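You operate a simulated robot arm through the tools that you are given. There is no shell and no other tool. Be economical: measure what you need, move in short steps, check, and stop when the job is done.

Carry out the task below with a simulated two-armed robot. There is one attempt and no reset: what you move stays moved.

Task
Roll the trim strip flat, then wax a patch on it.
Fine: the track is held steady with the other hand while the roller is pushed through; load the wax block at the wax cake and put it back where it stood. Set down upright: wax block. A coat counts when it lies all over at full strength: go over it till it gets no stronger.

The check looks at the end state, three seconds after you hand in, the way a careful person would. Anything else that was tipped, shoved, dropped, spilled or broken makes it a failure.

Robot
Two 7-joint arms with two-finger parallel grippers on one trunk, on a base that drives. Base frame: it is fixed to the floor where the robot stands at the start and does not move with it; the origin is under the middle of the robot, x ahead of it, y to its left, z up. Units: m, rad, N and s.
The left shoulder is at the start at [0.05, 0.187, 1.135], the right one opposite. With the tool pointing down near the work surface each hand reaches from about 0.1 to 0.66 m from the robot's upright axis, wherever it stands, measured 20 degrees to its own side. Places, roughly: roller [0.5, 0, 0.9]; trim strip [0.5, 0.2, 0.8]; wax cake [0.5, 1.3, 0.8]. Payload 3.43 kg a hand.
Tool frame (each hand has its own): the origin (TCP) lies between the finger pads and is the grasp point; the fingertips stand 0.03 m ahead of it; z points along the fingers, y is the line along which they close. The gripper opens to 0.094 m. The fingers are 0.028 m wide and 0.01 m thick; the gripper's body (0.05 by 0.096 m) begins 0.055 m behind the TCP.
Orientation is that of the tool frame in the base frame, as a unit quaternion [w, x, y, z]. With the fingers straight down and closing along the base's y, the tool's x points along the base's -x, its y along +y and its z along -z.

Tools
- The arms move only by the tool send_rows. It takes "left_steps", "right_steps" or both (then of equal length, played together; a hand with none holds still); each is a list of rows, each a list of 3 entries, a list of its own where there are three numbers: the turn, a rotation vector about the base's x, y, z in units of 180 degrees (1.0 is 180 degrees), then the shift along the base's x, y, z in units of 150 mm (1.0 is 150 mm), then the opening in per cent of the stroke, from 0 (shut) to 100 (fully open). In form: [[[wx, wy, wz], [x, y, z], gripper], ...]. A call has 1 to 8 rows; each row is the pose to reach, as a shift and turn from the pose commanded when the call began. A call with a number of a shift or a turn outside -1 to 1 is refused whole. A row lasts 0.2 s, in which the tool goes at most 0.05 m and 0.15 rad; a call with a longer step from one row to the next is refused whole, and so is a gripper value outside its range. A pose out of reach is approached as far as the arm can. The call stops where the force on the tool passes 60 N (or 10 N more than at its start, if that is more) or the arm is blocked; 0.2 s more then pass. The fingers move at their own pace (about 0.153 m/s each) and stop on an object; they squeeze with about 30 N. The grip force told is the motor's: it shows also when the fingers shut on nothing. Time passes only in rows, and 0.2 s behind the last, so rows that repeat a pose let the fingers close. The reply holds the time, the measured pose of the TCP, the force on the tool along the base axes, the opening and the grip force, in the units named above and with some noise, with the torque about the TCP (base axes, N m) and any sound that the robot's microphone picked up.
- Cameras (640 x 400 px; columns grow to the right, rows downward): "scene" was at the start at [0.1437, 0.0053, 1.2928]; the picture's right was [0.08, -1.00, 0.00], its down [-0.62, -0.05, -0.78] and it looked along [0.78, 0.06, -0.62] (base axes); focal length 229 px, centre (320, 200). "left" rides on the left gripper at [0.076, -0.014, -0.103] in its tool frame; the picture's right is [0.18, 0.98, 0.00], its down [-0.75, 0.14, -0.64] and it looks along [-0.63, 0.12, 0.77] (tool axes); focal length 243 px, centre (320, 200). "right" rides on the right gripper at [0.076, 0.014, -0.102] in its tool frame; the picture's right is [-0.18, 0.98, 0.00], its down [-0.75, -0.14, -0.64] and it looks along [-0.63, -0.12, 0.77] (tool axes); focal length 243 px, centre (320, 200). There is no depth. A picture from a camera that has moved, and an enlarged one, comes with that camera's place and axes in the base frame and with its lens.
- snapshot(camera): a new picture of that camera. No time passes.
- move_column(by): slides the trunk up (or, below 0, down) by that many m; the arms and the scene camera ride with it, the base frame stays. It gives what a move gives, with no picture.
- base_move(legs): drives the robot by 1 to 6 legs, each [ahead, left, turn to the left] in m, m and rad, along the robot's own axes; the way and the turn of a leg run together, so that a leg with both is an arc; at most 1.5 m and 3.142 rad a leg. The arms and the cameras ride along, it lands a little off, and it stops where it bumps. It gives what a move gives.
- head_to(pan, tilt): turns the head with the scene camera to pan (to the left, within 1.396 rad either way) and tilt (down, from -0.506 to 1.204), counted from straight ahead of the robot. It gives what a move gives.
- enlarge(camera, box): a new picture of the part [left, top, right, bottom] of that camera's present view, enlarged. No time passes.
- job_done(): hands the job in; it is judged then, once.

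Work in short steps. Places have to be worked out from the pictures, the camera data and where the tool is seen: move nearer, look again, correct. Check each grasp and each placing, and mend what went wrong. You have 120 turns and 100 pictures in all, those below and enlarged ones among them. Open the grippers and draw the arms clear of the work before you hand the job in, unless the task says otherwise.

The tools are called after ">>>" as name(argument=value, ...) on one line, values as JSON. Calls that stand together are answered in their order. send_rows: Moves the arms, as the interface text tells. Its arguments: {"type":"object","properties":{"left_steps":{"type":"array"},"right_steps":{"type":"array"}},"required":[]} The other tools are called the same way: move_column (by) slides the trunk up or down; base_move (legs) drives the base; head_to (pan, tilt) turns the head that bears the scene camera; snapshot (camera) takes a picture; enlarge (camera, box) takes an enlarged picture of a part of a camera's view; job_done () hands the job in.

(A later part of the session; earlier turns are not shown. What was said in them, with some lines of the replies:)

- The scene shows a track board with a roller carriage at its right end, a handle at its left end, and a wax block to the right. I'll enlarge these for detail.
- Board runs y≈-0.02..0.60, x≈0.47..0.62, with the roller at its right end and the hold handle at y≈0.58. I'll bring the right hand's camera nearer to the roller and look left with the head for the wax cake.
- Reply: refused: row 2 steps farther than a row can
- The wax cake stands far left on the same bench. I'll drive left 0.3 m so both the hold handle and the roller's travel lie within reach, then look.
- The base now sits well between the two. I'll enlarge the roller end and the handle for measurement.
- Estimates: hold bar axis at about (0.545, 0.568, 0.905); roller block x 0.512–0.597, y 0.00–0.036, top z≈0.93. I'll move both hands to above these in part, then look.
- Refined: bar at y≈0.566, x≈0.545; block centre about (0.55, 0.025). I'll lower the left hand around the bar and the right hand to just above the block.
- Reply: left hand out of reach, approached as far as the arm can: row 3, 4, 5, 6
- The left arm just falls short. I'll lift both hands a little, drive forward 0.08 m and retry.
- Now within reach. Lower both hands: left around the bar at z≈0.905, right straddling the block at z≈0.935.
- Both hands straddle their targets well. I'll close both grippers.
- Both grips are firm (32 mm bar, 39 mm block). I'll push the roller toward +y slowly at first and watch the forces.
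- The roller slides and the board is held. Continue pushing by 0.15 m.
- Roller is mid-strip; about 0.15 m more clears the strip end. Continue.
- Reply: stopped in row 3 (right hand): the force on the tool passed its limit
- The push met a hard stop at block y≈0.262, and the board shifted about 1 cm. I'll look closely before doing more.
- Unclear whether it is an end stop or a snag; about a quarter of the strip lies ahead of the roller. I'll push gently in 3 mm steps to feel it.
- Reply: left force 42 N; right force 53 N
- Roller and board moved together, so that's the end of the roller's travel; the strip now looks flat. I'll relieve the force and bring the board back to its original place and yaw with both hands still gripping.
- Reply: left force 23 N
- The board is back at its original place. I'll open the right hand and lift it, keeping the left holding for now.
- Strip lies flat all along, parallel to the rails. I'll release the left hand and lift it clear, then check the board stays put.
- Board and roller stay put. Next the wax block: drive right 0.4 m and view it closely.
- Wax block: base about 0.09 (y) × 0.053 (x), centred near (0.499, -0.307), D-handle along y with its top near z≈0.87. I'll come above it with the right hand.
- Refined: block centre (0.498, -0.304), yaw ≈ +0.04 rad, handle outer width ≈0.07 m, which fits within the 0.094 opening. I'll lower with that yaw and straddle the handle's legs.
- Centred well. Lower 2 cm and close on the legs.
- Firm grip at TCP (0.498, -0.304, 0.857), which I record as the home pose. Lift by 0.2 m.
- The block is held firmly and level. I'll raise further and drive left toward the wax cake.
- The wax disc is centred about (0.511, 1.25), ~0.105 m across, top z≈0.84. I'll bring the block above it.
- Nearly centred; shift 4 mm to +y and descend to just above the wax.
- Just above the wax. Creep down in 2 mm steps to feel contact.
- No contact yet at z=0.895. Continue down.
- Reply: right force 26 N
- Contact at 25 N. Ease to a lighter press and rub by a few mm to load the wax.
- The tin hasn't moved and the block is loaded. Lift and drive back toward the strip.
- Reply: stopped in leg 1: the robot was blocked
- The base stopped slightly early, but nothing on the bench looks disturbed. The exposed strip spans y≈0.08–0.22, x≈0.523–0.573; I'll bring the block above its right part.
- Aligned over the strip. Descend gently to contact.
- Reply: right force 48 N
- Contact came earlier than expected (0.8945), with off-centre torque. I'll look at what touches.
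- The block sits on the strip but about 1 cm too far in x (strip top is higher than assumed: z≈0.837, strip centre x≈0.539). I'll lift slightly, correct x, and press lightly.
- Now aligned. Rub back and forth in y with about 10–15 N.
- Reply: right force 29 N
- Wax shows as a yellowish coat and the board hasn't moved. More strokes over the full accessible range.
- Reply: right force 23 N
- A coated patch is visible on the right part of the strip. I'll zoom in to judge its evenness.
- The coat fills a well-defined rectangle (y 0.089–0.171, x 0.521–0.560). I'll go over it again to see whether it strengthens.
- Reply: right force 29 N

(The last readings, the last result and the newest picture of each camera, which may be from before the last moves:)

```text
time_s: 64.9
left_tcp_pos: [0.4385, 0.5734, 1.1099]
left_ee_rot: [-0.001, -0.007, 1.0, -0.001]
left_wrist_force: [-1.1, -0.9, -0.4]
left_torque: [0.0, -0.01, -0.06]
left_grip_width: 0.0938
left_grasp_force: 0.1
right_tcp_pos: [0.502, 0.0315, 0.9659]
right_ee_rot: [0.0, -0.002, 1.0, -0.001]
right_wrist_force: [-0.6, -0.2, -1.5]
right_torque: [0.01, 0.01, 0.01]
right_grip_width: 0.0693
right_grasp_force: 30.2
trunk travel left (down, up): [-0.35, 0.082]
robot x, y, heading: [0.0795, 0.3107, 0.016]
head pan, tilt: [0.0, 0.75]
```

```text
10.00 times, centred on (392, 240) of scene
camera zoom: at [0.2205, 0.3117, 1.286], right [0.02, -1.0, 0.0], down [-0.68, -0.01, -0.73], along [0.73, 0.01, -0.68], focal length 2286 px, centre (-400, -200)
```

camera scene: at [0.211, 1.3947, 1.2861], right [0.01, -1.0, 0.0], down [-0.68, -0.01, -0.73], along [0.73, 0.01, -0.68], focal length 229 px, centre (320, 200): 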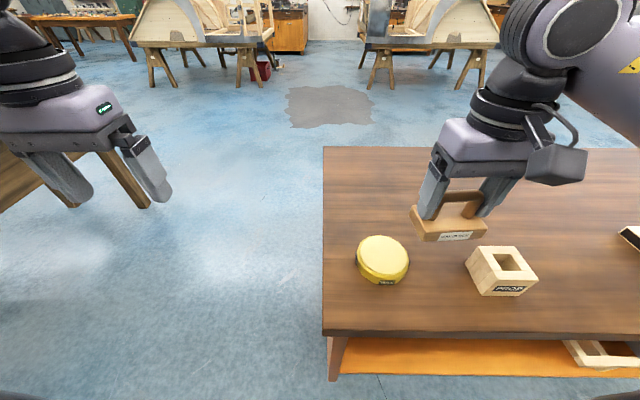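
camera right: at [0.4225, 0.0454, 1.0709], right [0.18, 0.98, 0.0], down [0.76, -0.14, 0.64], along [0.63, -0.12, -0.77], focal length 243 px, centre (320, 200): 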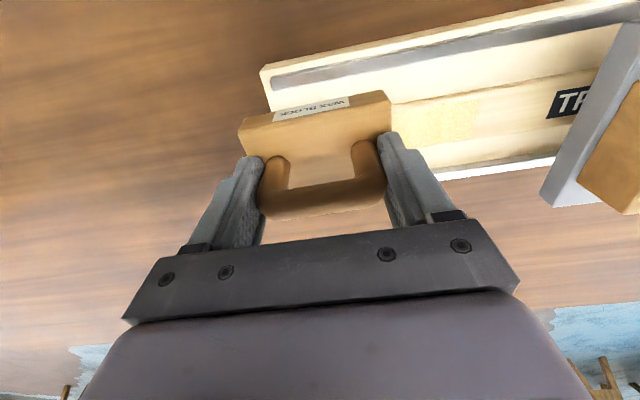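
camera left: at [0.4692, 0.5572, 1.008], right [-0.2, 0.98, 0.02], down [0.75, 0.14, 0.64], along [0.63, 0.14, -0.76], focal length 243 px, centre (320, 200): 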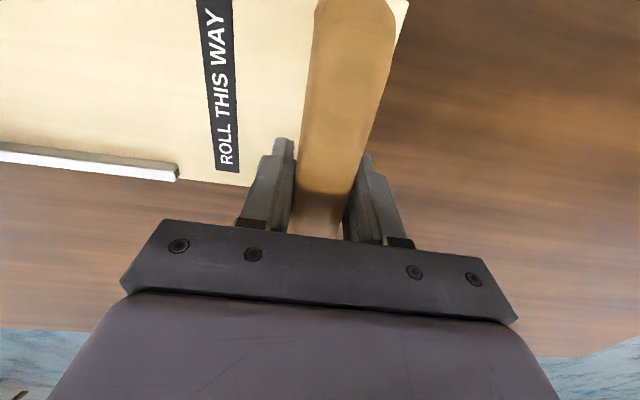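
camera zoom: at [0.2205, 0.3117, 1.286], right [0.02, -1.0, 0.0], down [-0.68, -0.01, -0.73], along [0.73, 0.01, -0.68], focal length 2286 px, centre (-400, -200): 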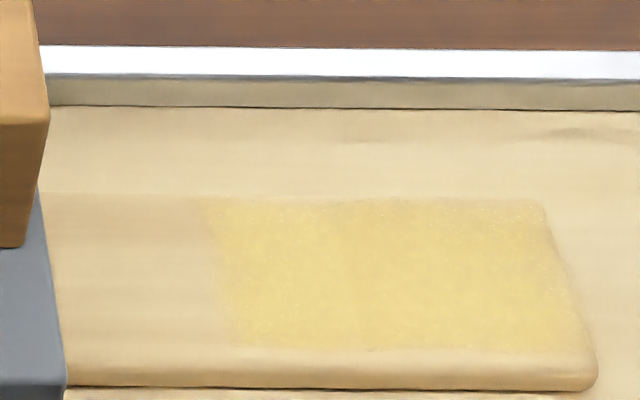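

The coat is unchanged and even, so it's at full strength. Now lift clear and drive right to put the wax block back.

>>> send_rows(right_steps=[[[0, 0, 0], [-0.1, -0.1, 0.25], 0], [[0, 0, 0], [-0.2, -0.2, 0.5], 0], [[0, 0, 0], [-0.3, -0.3, 0.7], 0]])

>>> base_move(legs=[[-0.02, 0, -0.014], [0, -0.42, 0]])

>>> snapshot(camera="scene")

```text
time_s: 65.7
left_tcp_pos: [0.4386, 0.5727, 1.1105]
left_ee_rot: [-0.001, -0.007, 1.0, -0.001]
left_wrist_force: [0.3, 0.3, 0.3]
left_torque: [-0.01, 0.01, -0.04]
left_grip_width: 0.0939
left_grasp_force: 0.0
right_tcp_pos: [0.458, -0.0117, 1.072]
right_ee_rot: [-0.001, -0.003, 1.0, 0.001]
right_wrist_force: [-1.0, -0.4, -1.5]
right_torque: [0.0, -0.02, 0.01]
right_grip_width: 0.0692
right_grasp_force: 30.5
trunk travel left (down, up): [-0.35, 0.082]
robot x, y, heading: [0.0819, 0.3114, 0.018]
head pan, tilt: [0.0, 0.75]
```

```text
time_s: 68.7
left_tcp_pos: [0.4221, 0.1509, 1.1095]
left_ee_rot: [-0.001, 0.001, 1.0, -0.001]
left_wrist_force: [-0.3, -0.2, -0.7]
left_torque: [-0.01, 0.01, -0.02]
left_grip_width: 0.0938
left_grasp_force: 0.0
right_tcp_pos: [0.4349, -0.4356, 1.0728]
right_ee_rot: [-0.001, 0.006, 1.0, 0.0]
right_wrist_force: [0.1, 0.4, -0.9]
right_torque: [-0.01, 0.0, 0.01]
right_grip_width: 0.0692
right_grasp_force: 29.8
trunk travel left (down, up): [-0.35, 0.082]
robot x, y, heading: [0.0674, -0.1049, 0.001]
head pan, tilt: [0.0, 0.75]
```

```text
35 pictures are left
camera scene: at [0.2015, -0.1074, 1.2861], right [0.0, -1.0, 0.0], down [-0.68, 0.0, -0.73], along [0.73, 0.0, -0.68], focal length 229 px, centre (320, 200)
```

scene: 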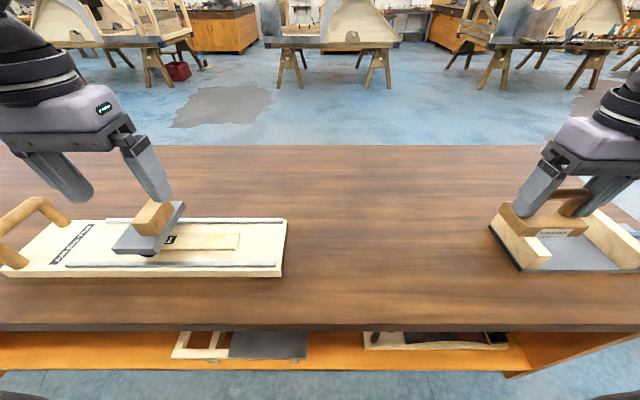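

Move over the home spot (0.498, -0.304) with the original yaw.

>>> send_rows(right_steps=[[[0, 0, 0.004], [0.1, 0.22, -0.05], 0], [[0, 0, 0.008], [0.2, 0.44, -0.15], 0], [[0, 0, 0.012], [0.3, 0.66, -0.3], 0], [[0, 0, 0.016], [0.422, 0.877, -0.45], 0], [[0, 0, 0.016], [0.422, 0.877, -0.7], 0], [[0, 0, 0.016], [0.422, 0.877, -0.95], 0], [[0, 0, 0.016], [0.422, 0.877, -0.95], 0]])

>>> enlarge(camera="scene", box=[340, 190, 500, 290])

```text
time_s: 70.3
left_tcp_pos: [0.4234, 0.152, 1.1085]
left_ee_rot: [0.0, 0.001, 1.0, -0.001]
left_wrist_force: [0.0, -0.4, -0.3]
left_torque: [-0.01, -0.01, -0.01]
left_grip_width: 0.0938
left_grasp_force: 0.0
right_tcp_pos: [0.4962, -0.3035, 0.9285]
right_ee_rot: [-0.001, -0.019, 1.0, 0.0]
right_wrist_force: [0.5, -0.7, -0.5]
right_torque: [-0.03, 0.01, -0.01]
right_grip_width: 0.0692
right_grasp_force: 30.0
trunk travel left (down, up): [-0.35, 0.082]
robot x, y, heading: [0.0606, -0.1104, 0.005]
head pan, tilt: [0.0, 0.75]
```

```text
4.00 times, centred on (420, 240) of scene
camera zoom: at [0.2014, -0.1069, 1.2861], right [0.0, -1.0, 0.0], down [-0.68, 0.0, -0.73], along [0.73, 0.0, -0.68], focal length 914 px, centre (-80, 40)
```

zoom: 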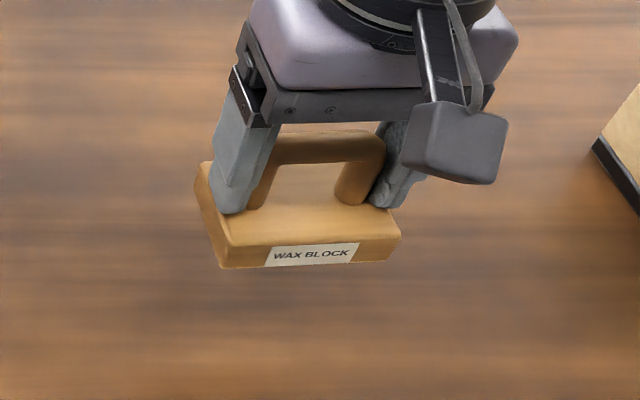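

Good. Descend the remaining ~7 cm (with +1.5 mm in x), slowly at the end.

>>> send_rows(right_steps=[[[0, 0, 0], [0.01, -0.003, -0.15], 0], [[0, 0, 0], [0.01, -0.003, -0.3], 0], [[0, 0, 0], [0.01, -0.003, -0.4], 0], [[0, 0, 0], [0.01, -0.003, -0.44], 0], [[0, 0, 0], [0.01, -0.003, -0.455], 0], [[0, 0, 0], [0.01, -0.003, -0.47], 0], [[0, 0, 0], [0.01, -0.003, -0.475], 0]])

>>> enlarge(camera="scene", box=[340, 190, 500, 290])

```text
time_s: 71.9
left_tcp_pos: [0.4234, 0.1512, 1.1105]
left_ee_rot: [-0.001, 0.001, 1.0, -0.001]
left_wrist_force: [-0.1, 0.6, -0.1]
left_torque: [0.02, 0.02, 0.02]
left_grip_width: 0.0942
left_grasp_force: 0.1
right_tcp_pos: [0.4978, -0.3043, 0.858]
right_ee_rot: [-0.002, -0.02, 1.0, 0.0]
right_wrist_force: [0.3, 0.7, -1.0]
right_torque: [0.0, 0.0, -0.01]
right_grip_width: 0.0689
right_grasp_force: 30.1
trunk travel left (down, up): [-0.35, 0.082]
robot x, y, heading: [0.0588, -0.103, 0.0]
head pan, tilt: [0.0, 0.75]
```

```text
4.00 times, centred on (420, 240) of scene
camera zoom: at [0.2015, -0.1069, 1.2861], right [0.0, -1.0, 0.0], down [-0.68, 0.0, -0.73], along [0.73, 0.0, -0.68], focal length 914 px, centre (-80, 40)
```

zoom: 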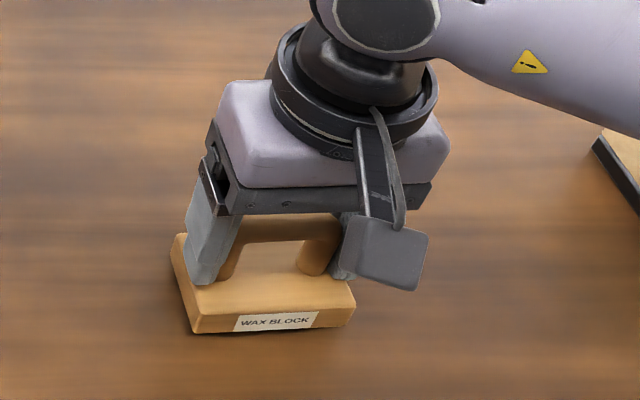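

Position matches home; no contact force yet. Lower the last millimetre or two.

>>> send_rows(right_steps=[[[0, 0, 0], [0, 0, -0.007], 0], [[0, 0, 0], [0, 0, -0.014], 0], [[0, 0, 0], [0, 0, -0.014], 0]])

```text
time_s: 72.7
left_tcp_pos: [0.4227, 0.1512, 1.1092]
left_ee_rot: [0.0, 0.001, 1.0, -0.001]
left_wrist_force: [0.4, -0.3, -0.3]
left_torque: [-0.01, -0.02, 0.04]
left_grip_width: 0.0941
left_grasp_force: 0.1
right_tcp_pos: [0.4984, -0.3051, 0.8555]
right_ee_rot: [-0.001, -0.019, 1.0, 0.001]
right_wrist_force: [0.4, -0.8, -0.9]
right_torque: [-0.01, 0.0, -0.01]
right_grip_width: 0.0689
right_grasp_force: 29.8
trunk travel left (down, up): [-0.35, 0.082]
robot x, y, heading: [0.0598, -0.1036, -0.001]
head pan, tilt: [0.0, 0.75]
```

Still no contact (the block may have shifted slightly in the grip). Continue down in 1 mm steps.

>>> send_rows(right_steps=[[[0, 0, 0], [0, 0, -0.007], 0], [[0, 0, 0], [0, 0, -0.014], 0], [[0, 0, 0], [0, 0, -0.02], 0], [[0, 0, 0], [0, 0, -0.02], 0]])

>>> enlarge(camera="scene", box=[370, 230, 450, 280])

```text
time_s: 73.7
left_tcp_pos: [0.4233, 0.1507, 1.1089]
left_ee_rot: [0.0, 0.001, 1.0, -0.001]
left_wrist_force: [-1.0, 0.3, 0.5]
left_torque: [0.01, 0.03, 0.02]
left_grip_width: 0.0941
left_grasp_force: 0.1
right_tcp_pos: [0.4986, -0.3044, 0.855]
right_ee_rot: [0.0, -0.019, 1.0, 0.0]
right_wrist_force: [-2.3, -0.6, 4.1]
right_torque: [-0.04, 0.0, -0.03]
right_grip_width: 0.0694
right_grasp_force: 30.0
trunk travel left (down, up): [-0.35, 0.082]
robot x, y, heading: [0.0591, -0.1062, 0.001]
head pan, tilt: [0.0, 0.75]
```

```text
8.00 times, centred on (410, 255) of scene
camera zoom: at [0.201, -0.1068, 1.2862], right [0.0, -1.0, 0.0], down [-0.68, 0.0, -0.73], along [0.73, 0.0, -0.68], focal length 1829 px, centre (-400, -240)
```

zoom: 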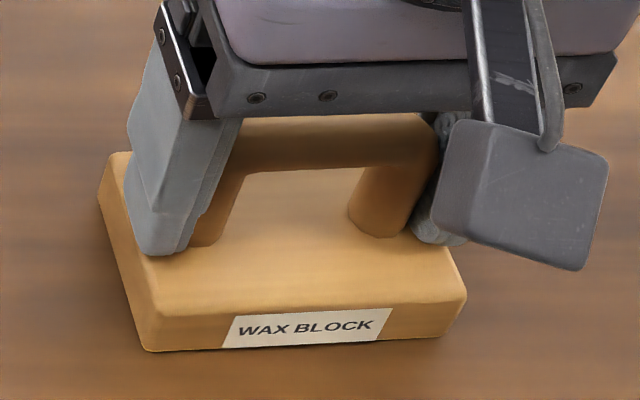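

Seated on the bench with light contact. Open and lift straight up.

>>> send_rows(right_steps=[[[0, 0, 0], [0, 0, 0], 85], [[0, 0, 0], [0, 0, 0], 100], [[0, 0, 0], [0, 0, 0], 100], [[0, 0, 0], [0, 0, 0.15], 100], [[0, 0, 0], [0, 0, 0.4], 100], [[0, 0, 0], [-0.1, 0, 0.7], 100], [[0, 0, 0], [-0.3, 0, 0.95], 100]])

>>> snapshot(camera="scene")

>>> snapshot(camera="right")

>>> enlarge(camera="scene", box=[340, 190, 500, 290])

>>> enlarge(camera="scene", box=[0, 180, 300, 300])

```text
time_s: 75.3
left_tcp_pos: [0.4225, 0.1499, 1.1095]
left_ee_rot: [0.0, 0.001, 1.0, 0.0]
left_wrist_force: [0.3, -0.8, -0.2]
left_torque: [0.01, -0.02, 0.02]
left_grip_width: 0.0941
left_grasp_force: 0.1
right_tcp_pos: [0.4552, -0.3049, 0.9956]
right_ee_rot: [-0.001, -0.018, 1.0, 0.0]
right_wrist_force: [-0.6, -0.5, 0.2]
right_torque: [-0.01, 0.04, 0.02]
right_grip_width: 0.0938
right_grasp_force: 0.0
trunk travel left (down, up): [-0.35, 0.082]
robot x, y, heading: [0.0626, -0.1034, 0.006]
head pan, tilt: [0.0, 0.75]
```

```text
31 pictures are left
camera scene: at [0.201, -0.1068, 1.2861], right [0.0, -1.0, 0.0], down [-0.68, 0.0, -0.73], along [0.73, 0.0, -0.68], focal length 229 px, centre (320, 200)
```

scene: 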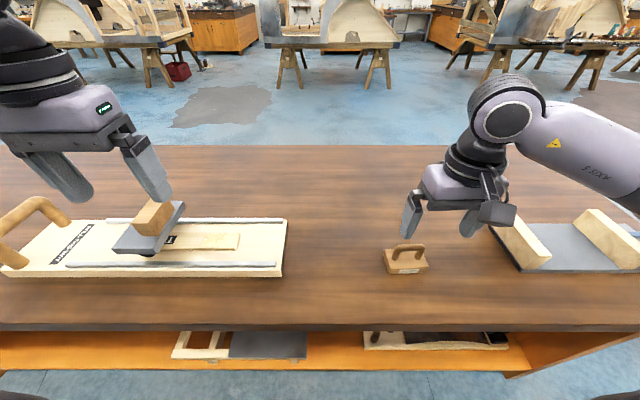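

```text
30 pictures are left
camera right: at [0.3776, -0.2942, 1.0996], right [0.15, 0.99, 0.0], down [0.76, -0.11, 0.64], along [0.63, -0.09, -0.77], focal length 243 px, centre (320, 200)
```

right: 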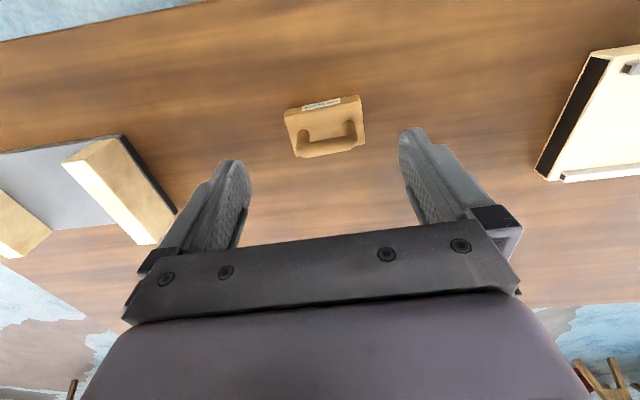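

```text
4.00 times, centred on (420, 240) of scene
camera zoom: at [0.201, -0.1068, 1.2861], right [0.0, -1.0, 0.0], down [-0.68, 0.0, -0.73], along [0.73, 0.0, -0.68], focal length 914 px, centre (-80, 40)
```

zoom: 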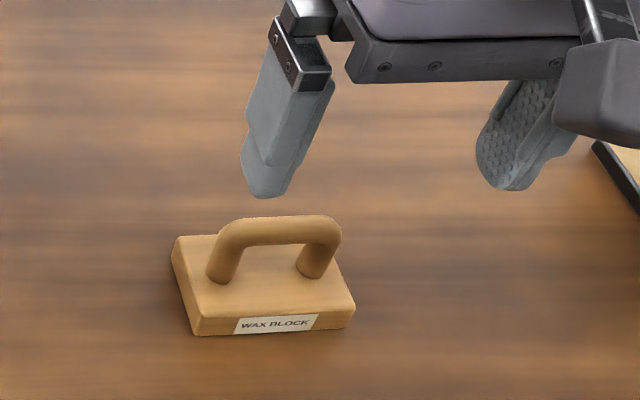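

```text
2.13 times, centred on (150, 240) of scene
camera zoom: at [0.201, -0.1068, 1.2861], right [0.0, -1.0, 0.0], down [-0.68, 0.0, -0.73], along [0.73, 0.0, -0.68], focal length 488 px, centre (683, 115)
```

zoom: 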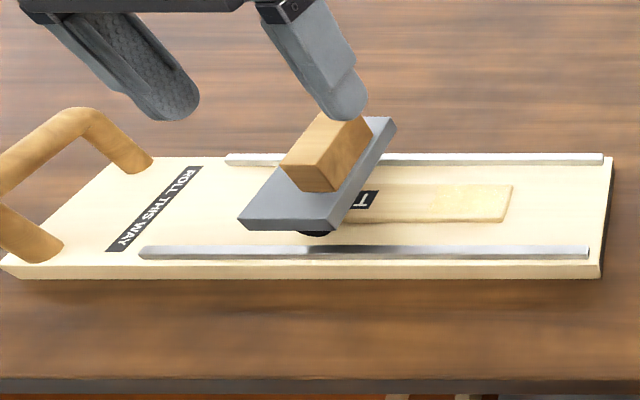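

Wax block stands upright at its original place, the strip is flat and coated, and the board is where it began. Draw the arms clear by backing the base away.

>>> base_move(legs=[[-0.2, 0, 0]])

>>> snapshot(camera="scene")

```text
time_s: 76.9
left_tcp_pos: [0.2223, 0.1499, 1.1085]
left_ee_rot: [0.0, 0.002, 1.0, -0.001]
left_wrist_force: [-0.7, 0.1, -0.1]
left_torque: [0.01, 0.01, 0.0]
left_grip_width: 0.0938
left_grasp_force: 0.1
right_tcp_pos: [0.2555, -0.3067, 0.9952]
right_ee_rot: [0.0, -0.019, 1.0, 0.0]
right_wrist_force: [0.7, -0.6, 1.0]
right_torque: [-0.01, -0.01, 0.01]
right_grip_width: 0.0939
right_grasp_force: 0.1
trunk travel left (down, up): [-0.35, 0.082]
robot x, y, heading: [-0.14, -0.1061, 0.001]
head pan, tilt: [0.0, 0.75]
```

```text
27 pictures are left
camera scene: at [0.0012, -0.1073, 1.2862], right [0.0, -1.0, 0.0], down [-0.68, 0.0, -0.73], along [0.73, 0.0, -0.68], focal length 229 px, centre (320, 200)
```

scene: 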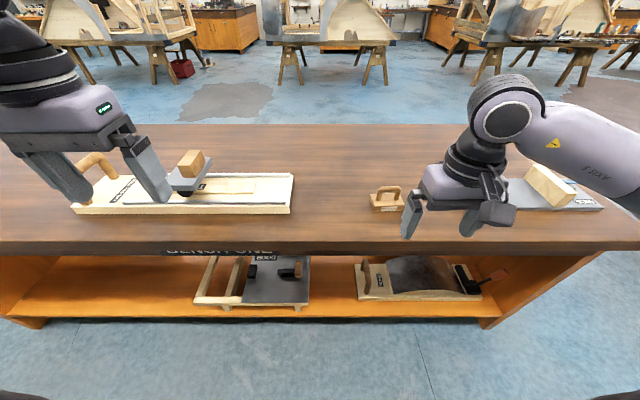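

All items are in order and both arms are clear; handing in.

>>> job_done()

```text
The job is handed in.
```

I rolled the trim strip flat while the left hand held the track. I then waxed an even patch about 8 × 4 cm on the strip and put the wax block back upright where it stood.

- **Roller:** it hit a hard stop with about a quarter of the strip still ahead of it. I took this as the end of its travel. The strip looks flat along its whole length.
- **Board:** it slid about 1 cm when the roller hit the stop. I moved it back to its original position.
- **Wax:** a second round of rubbing made the coat no stronger.
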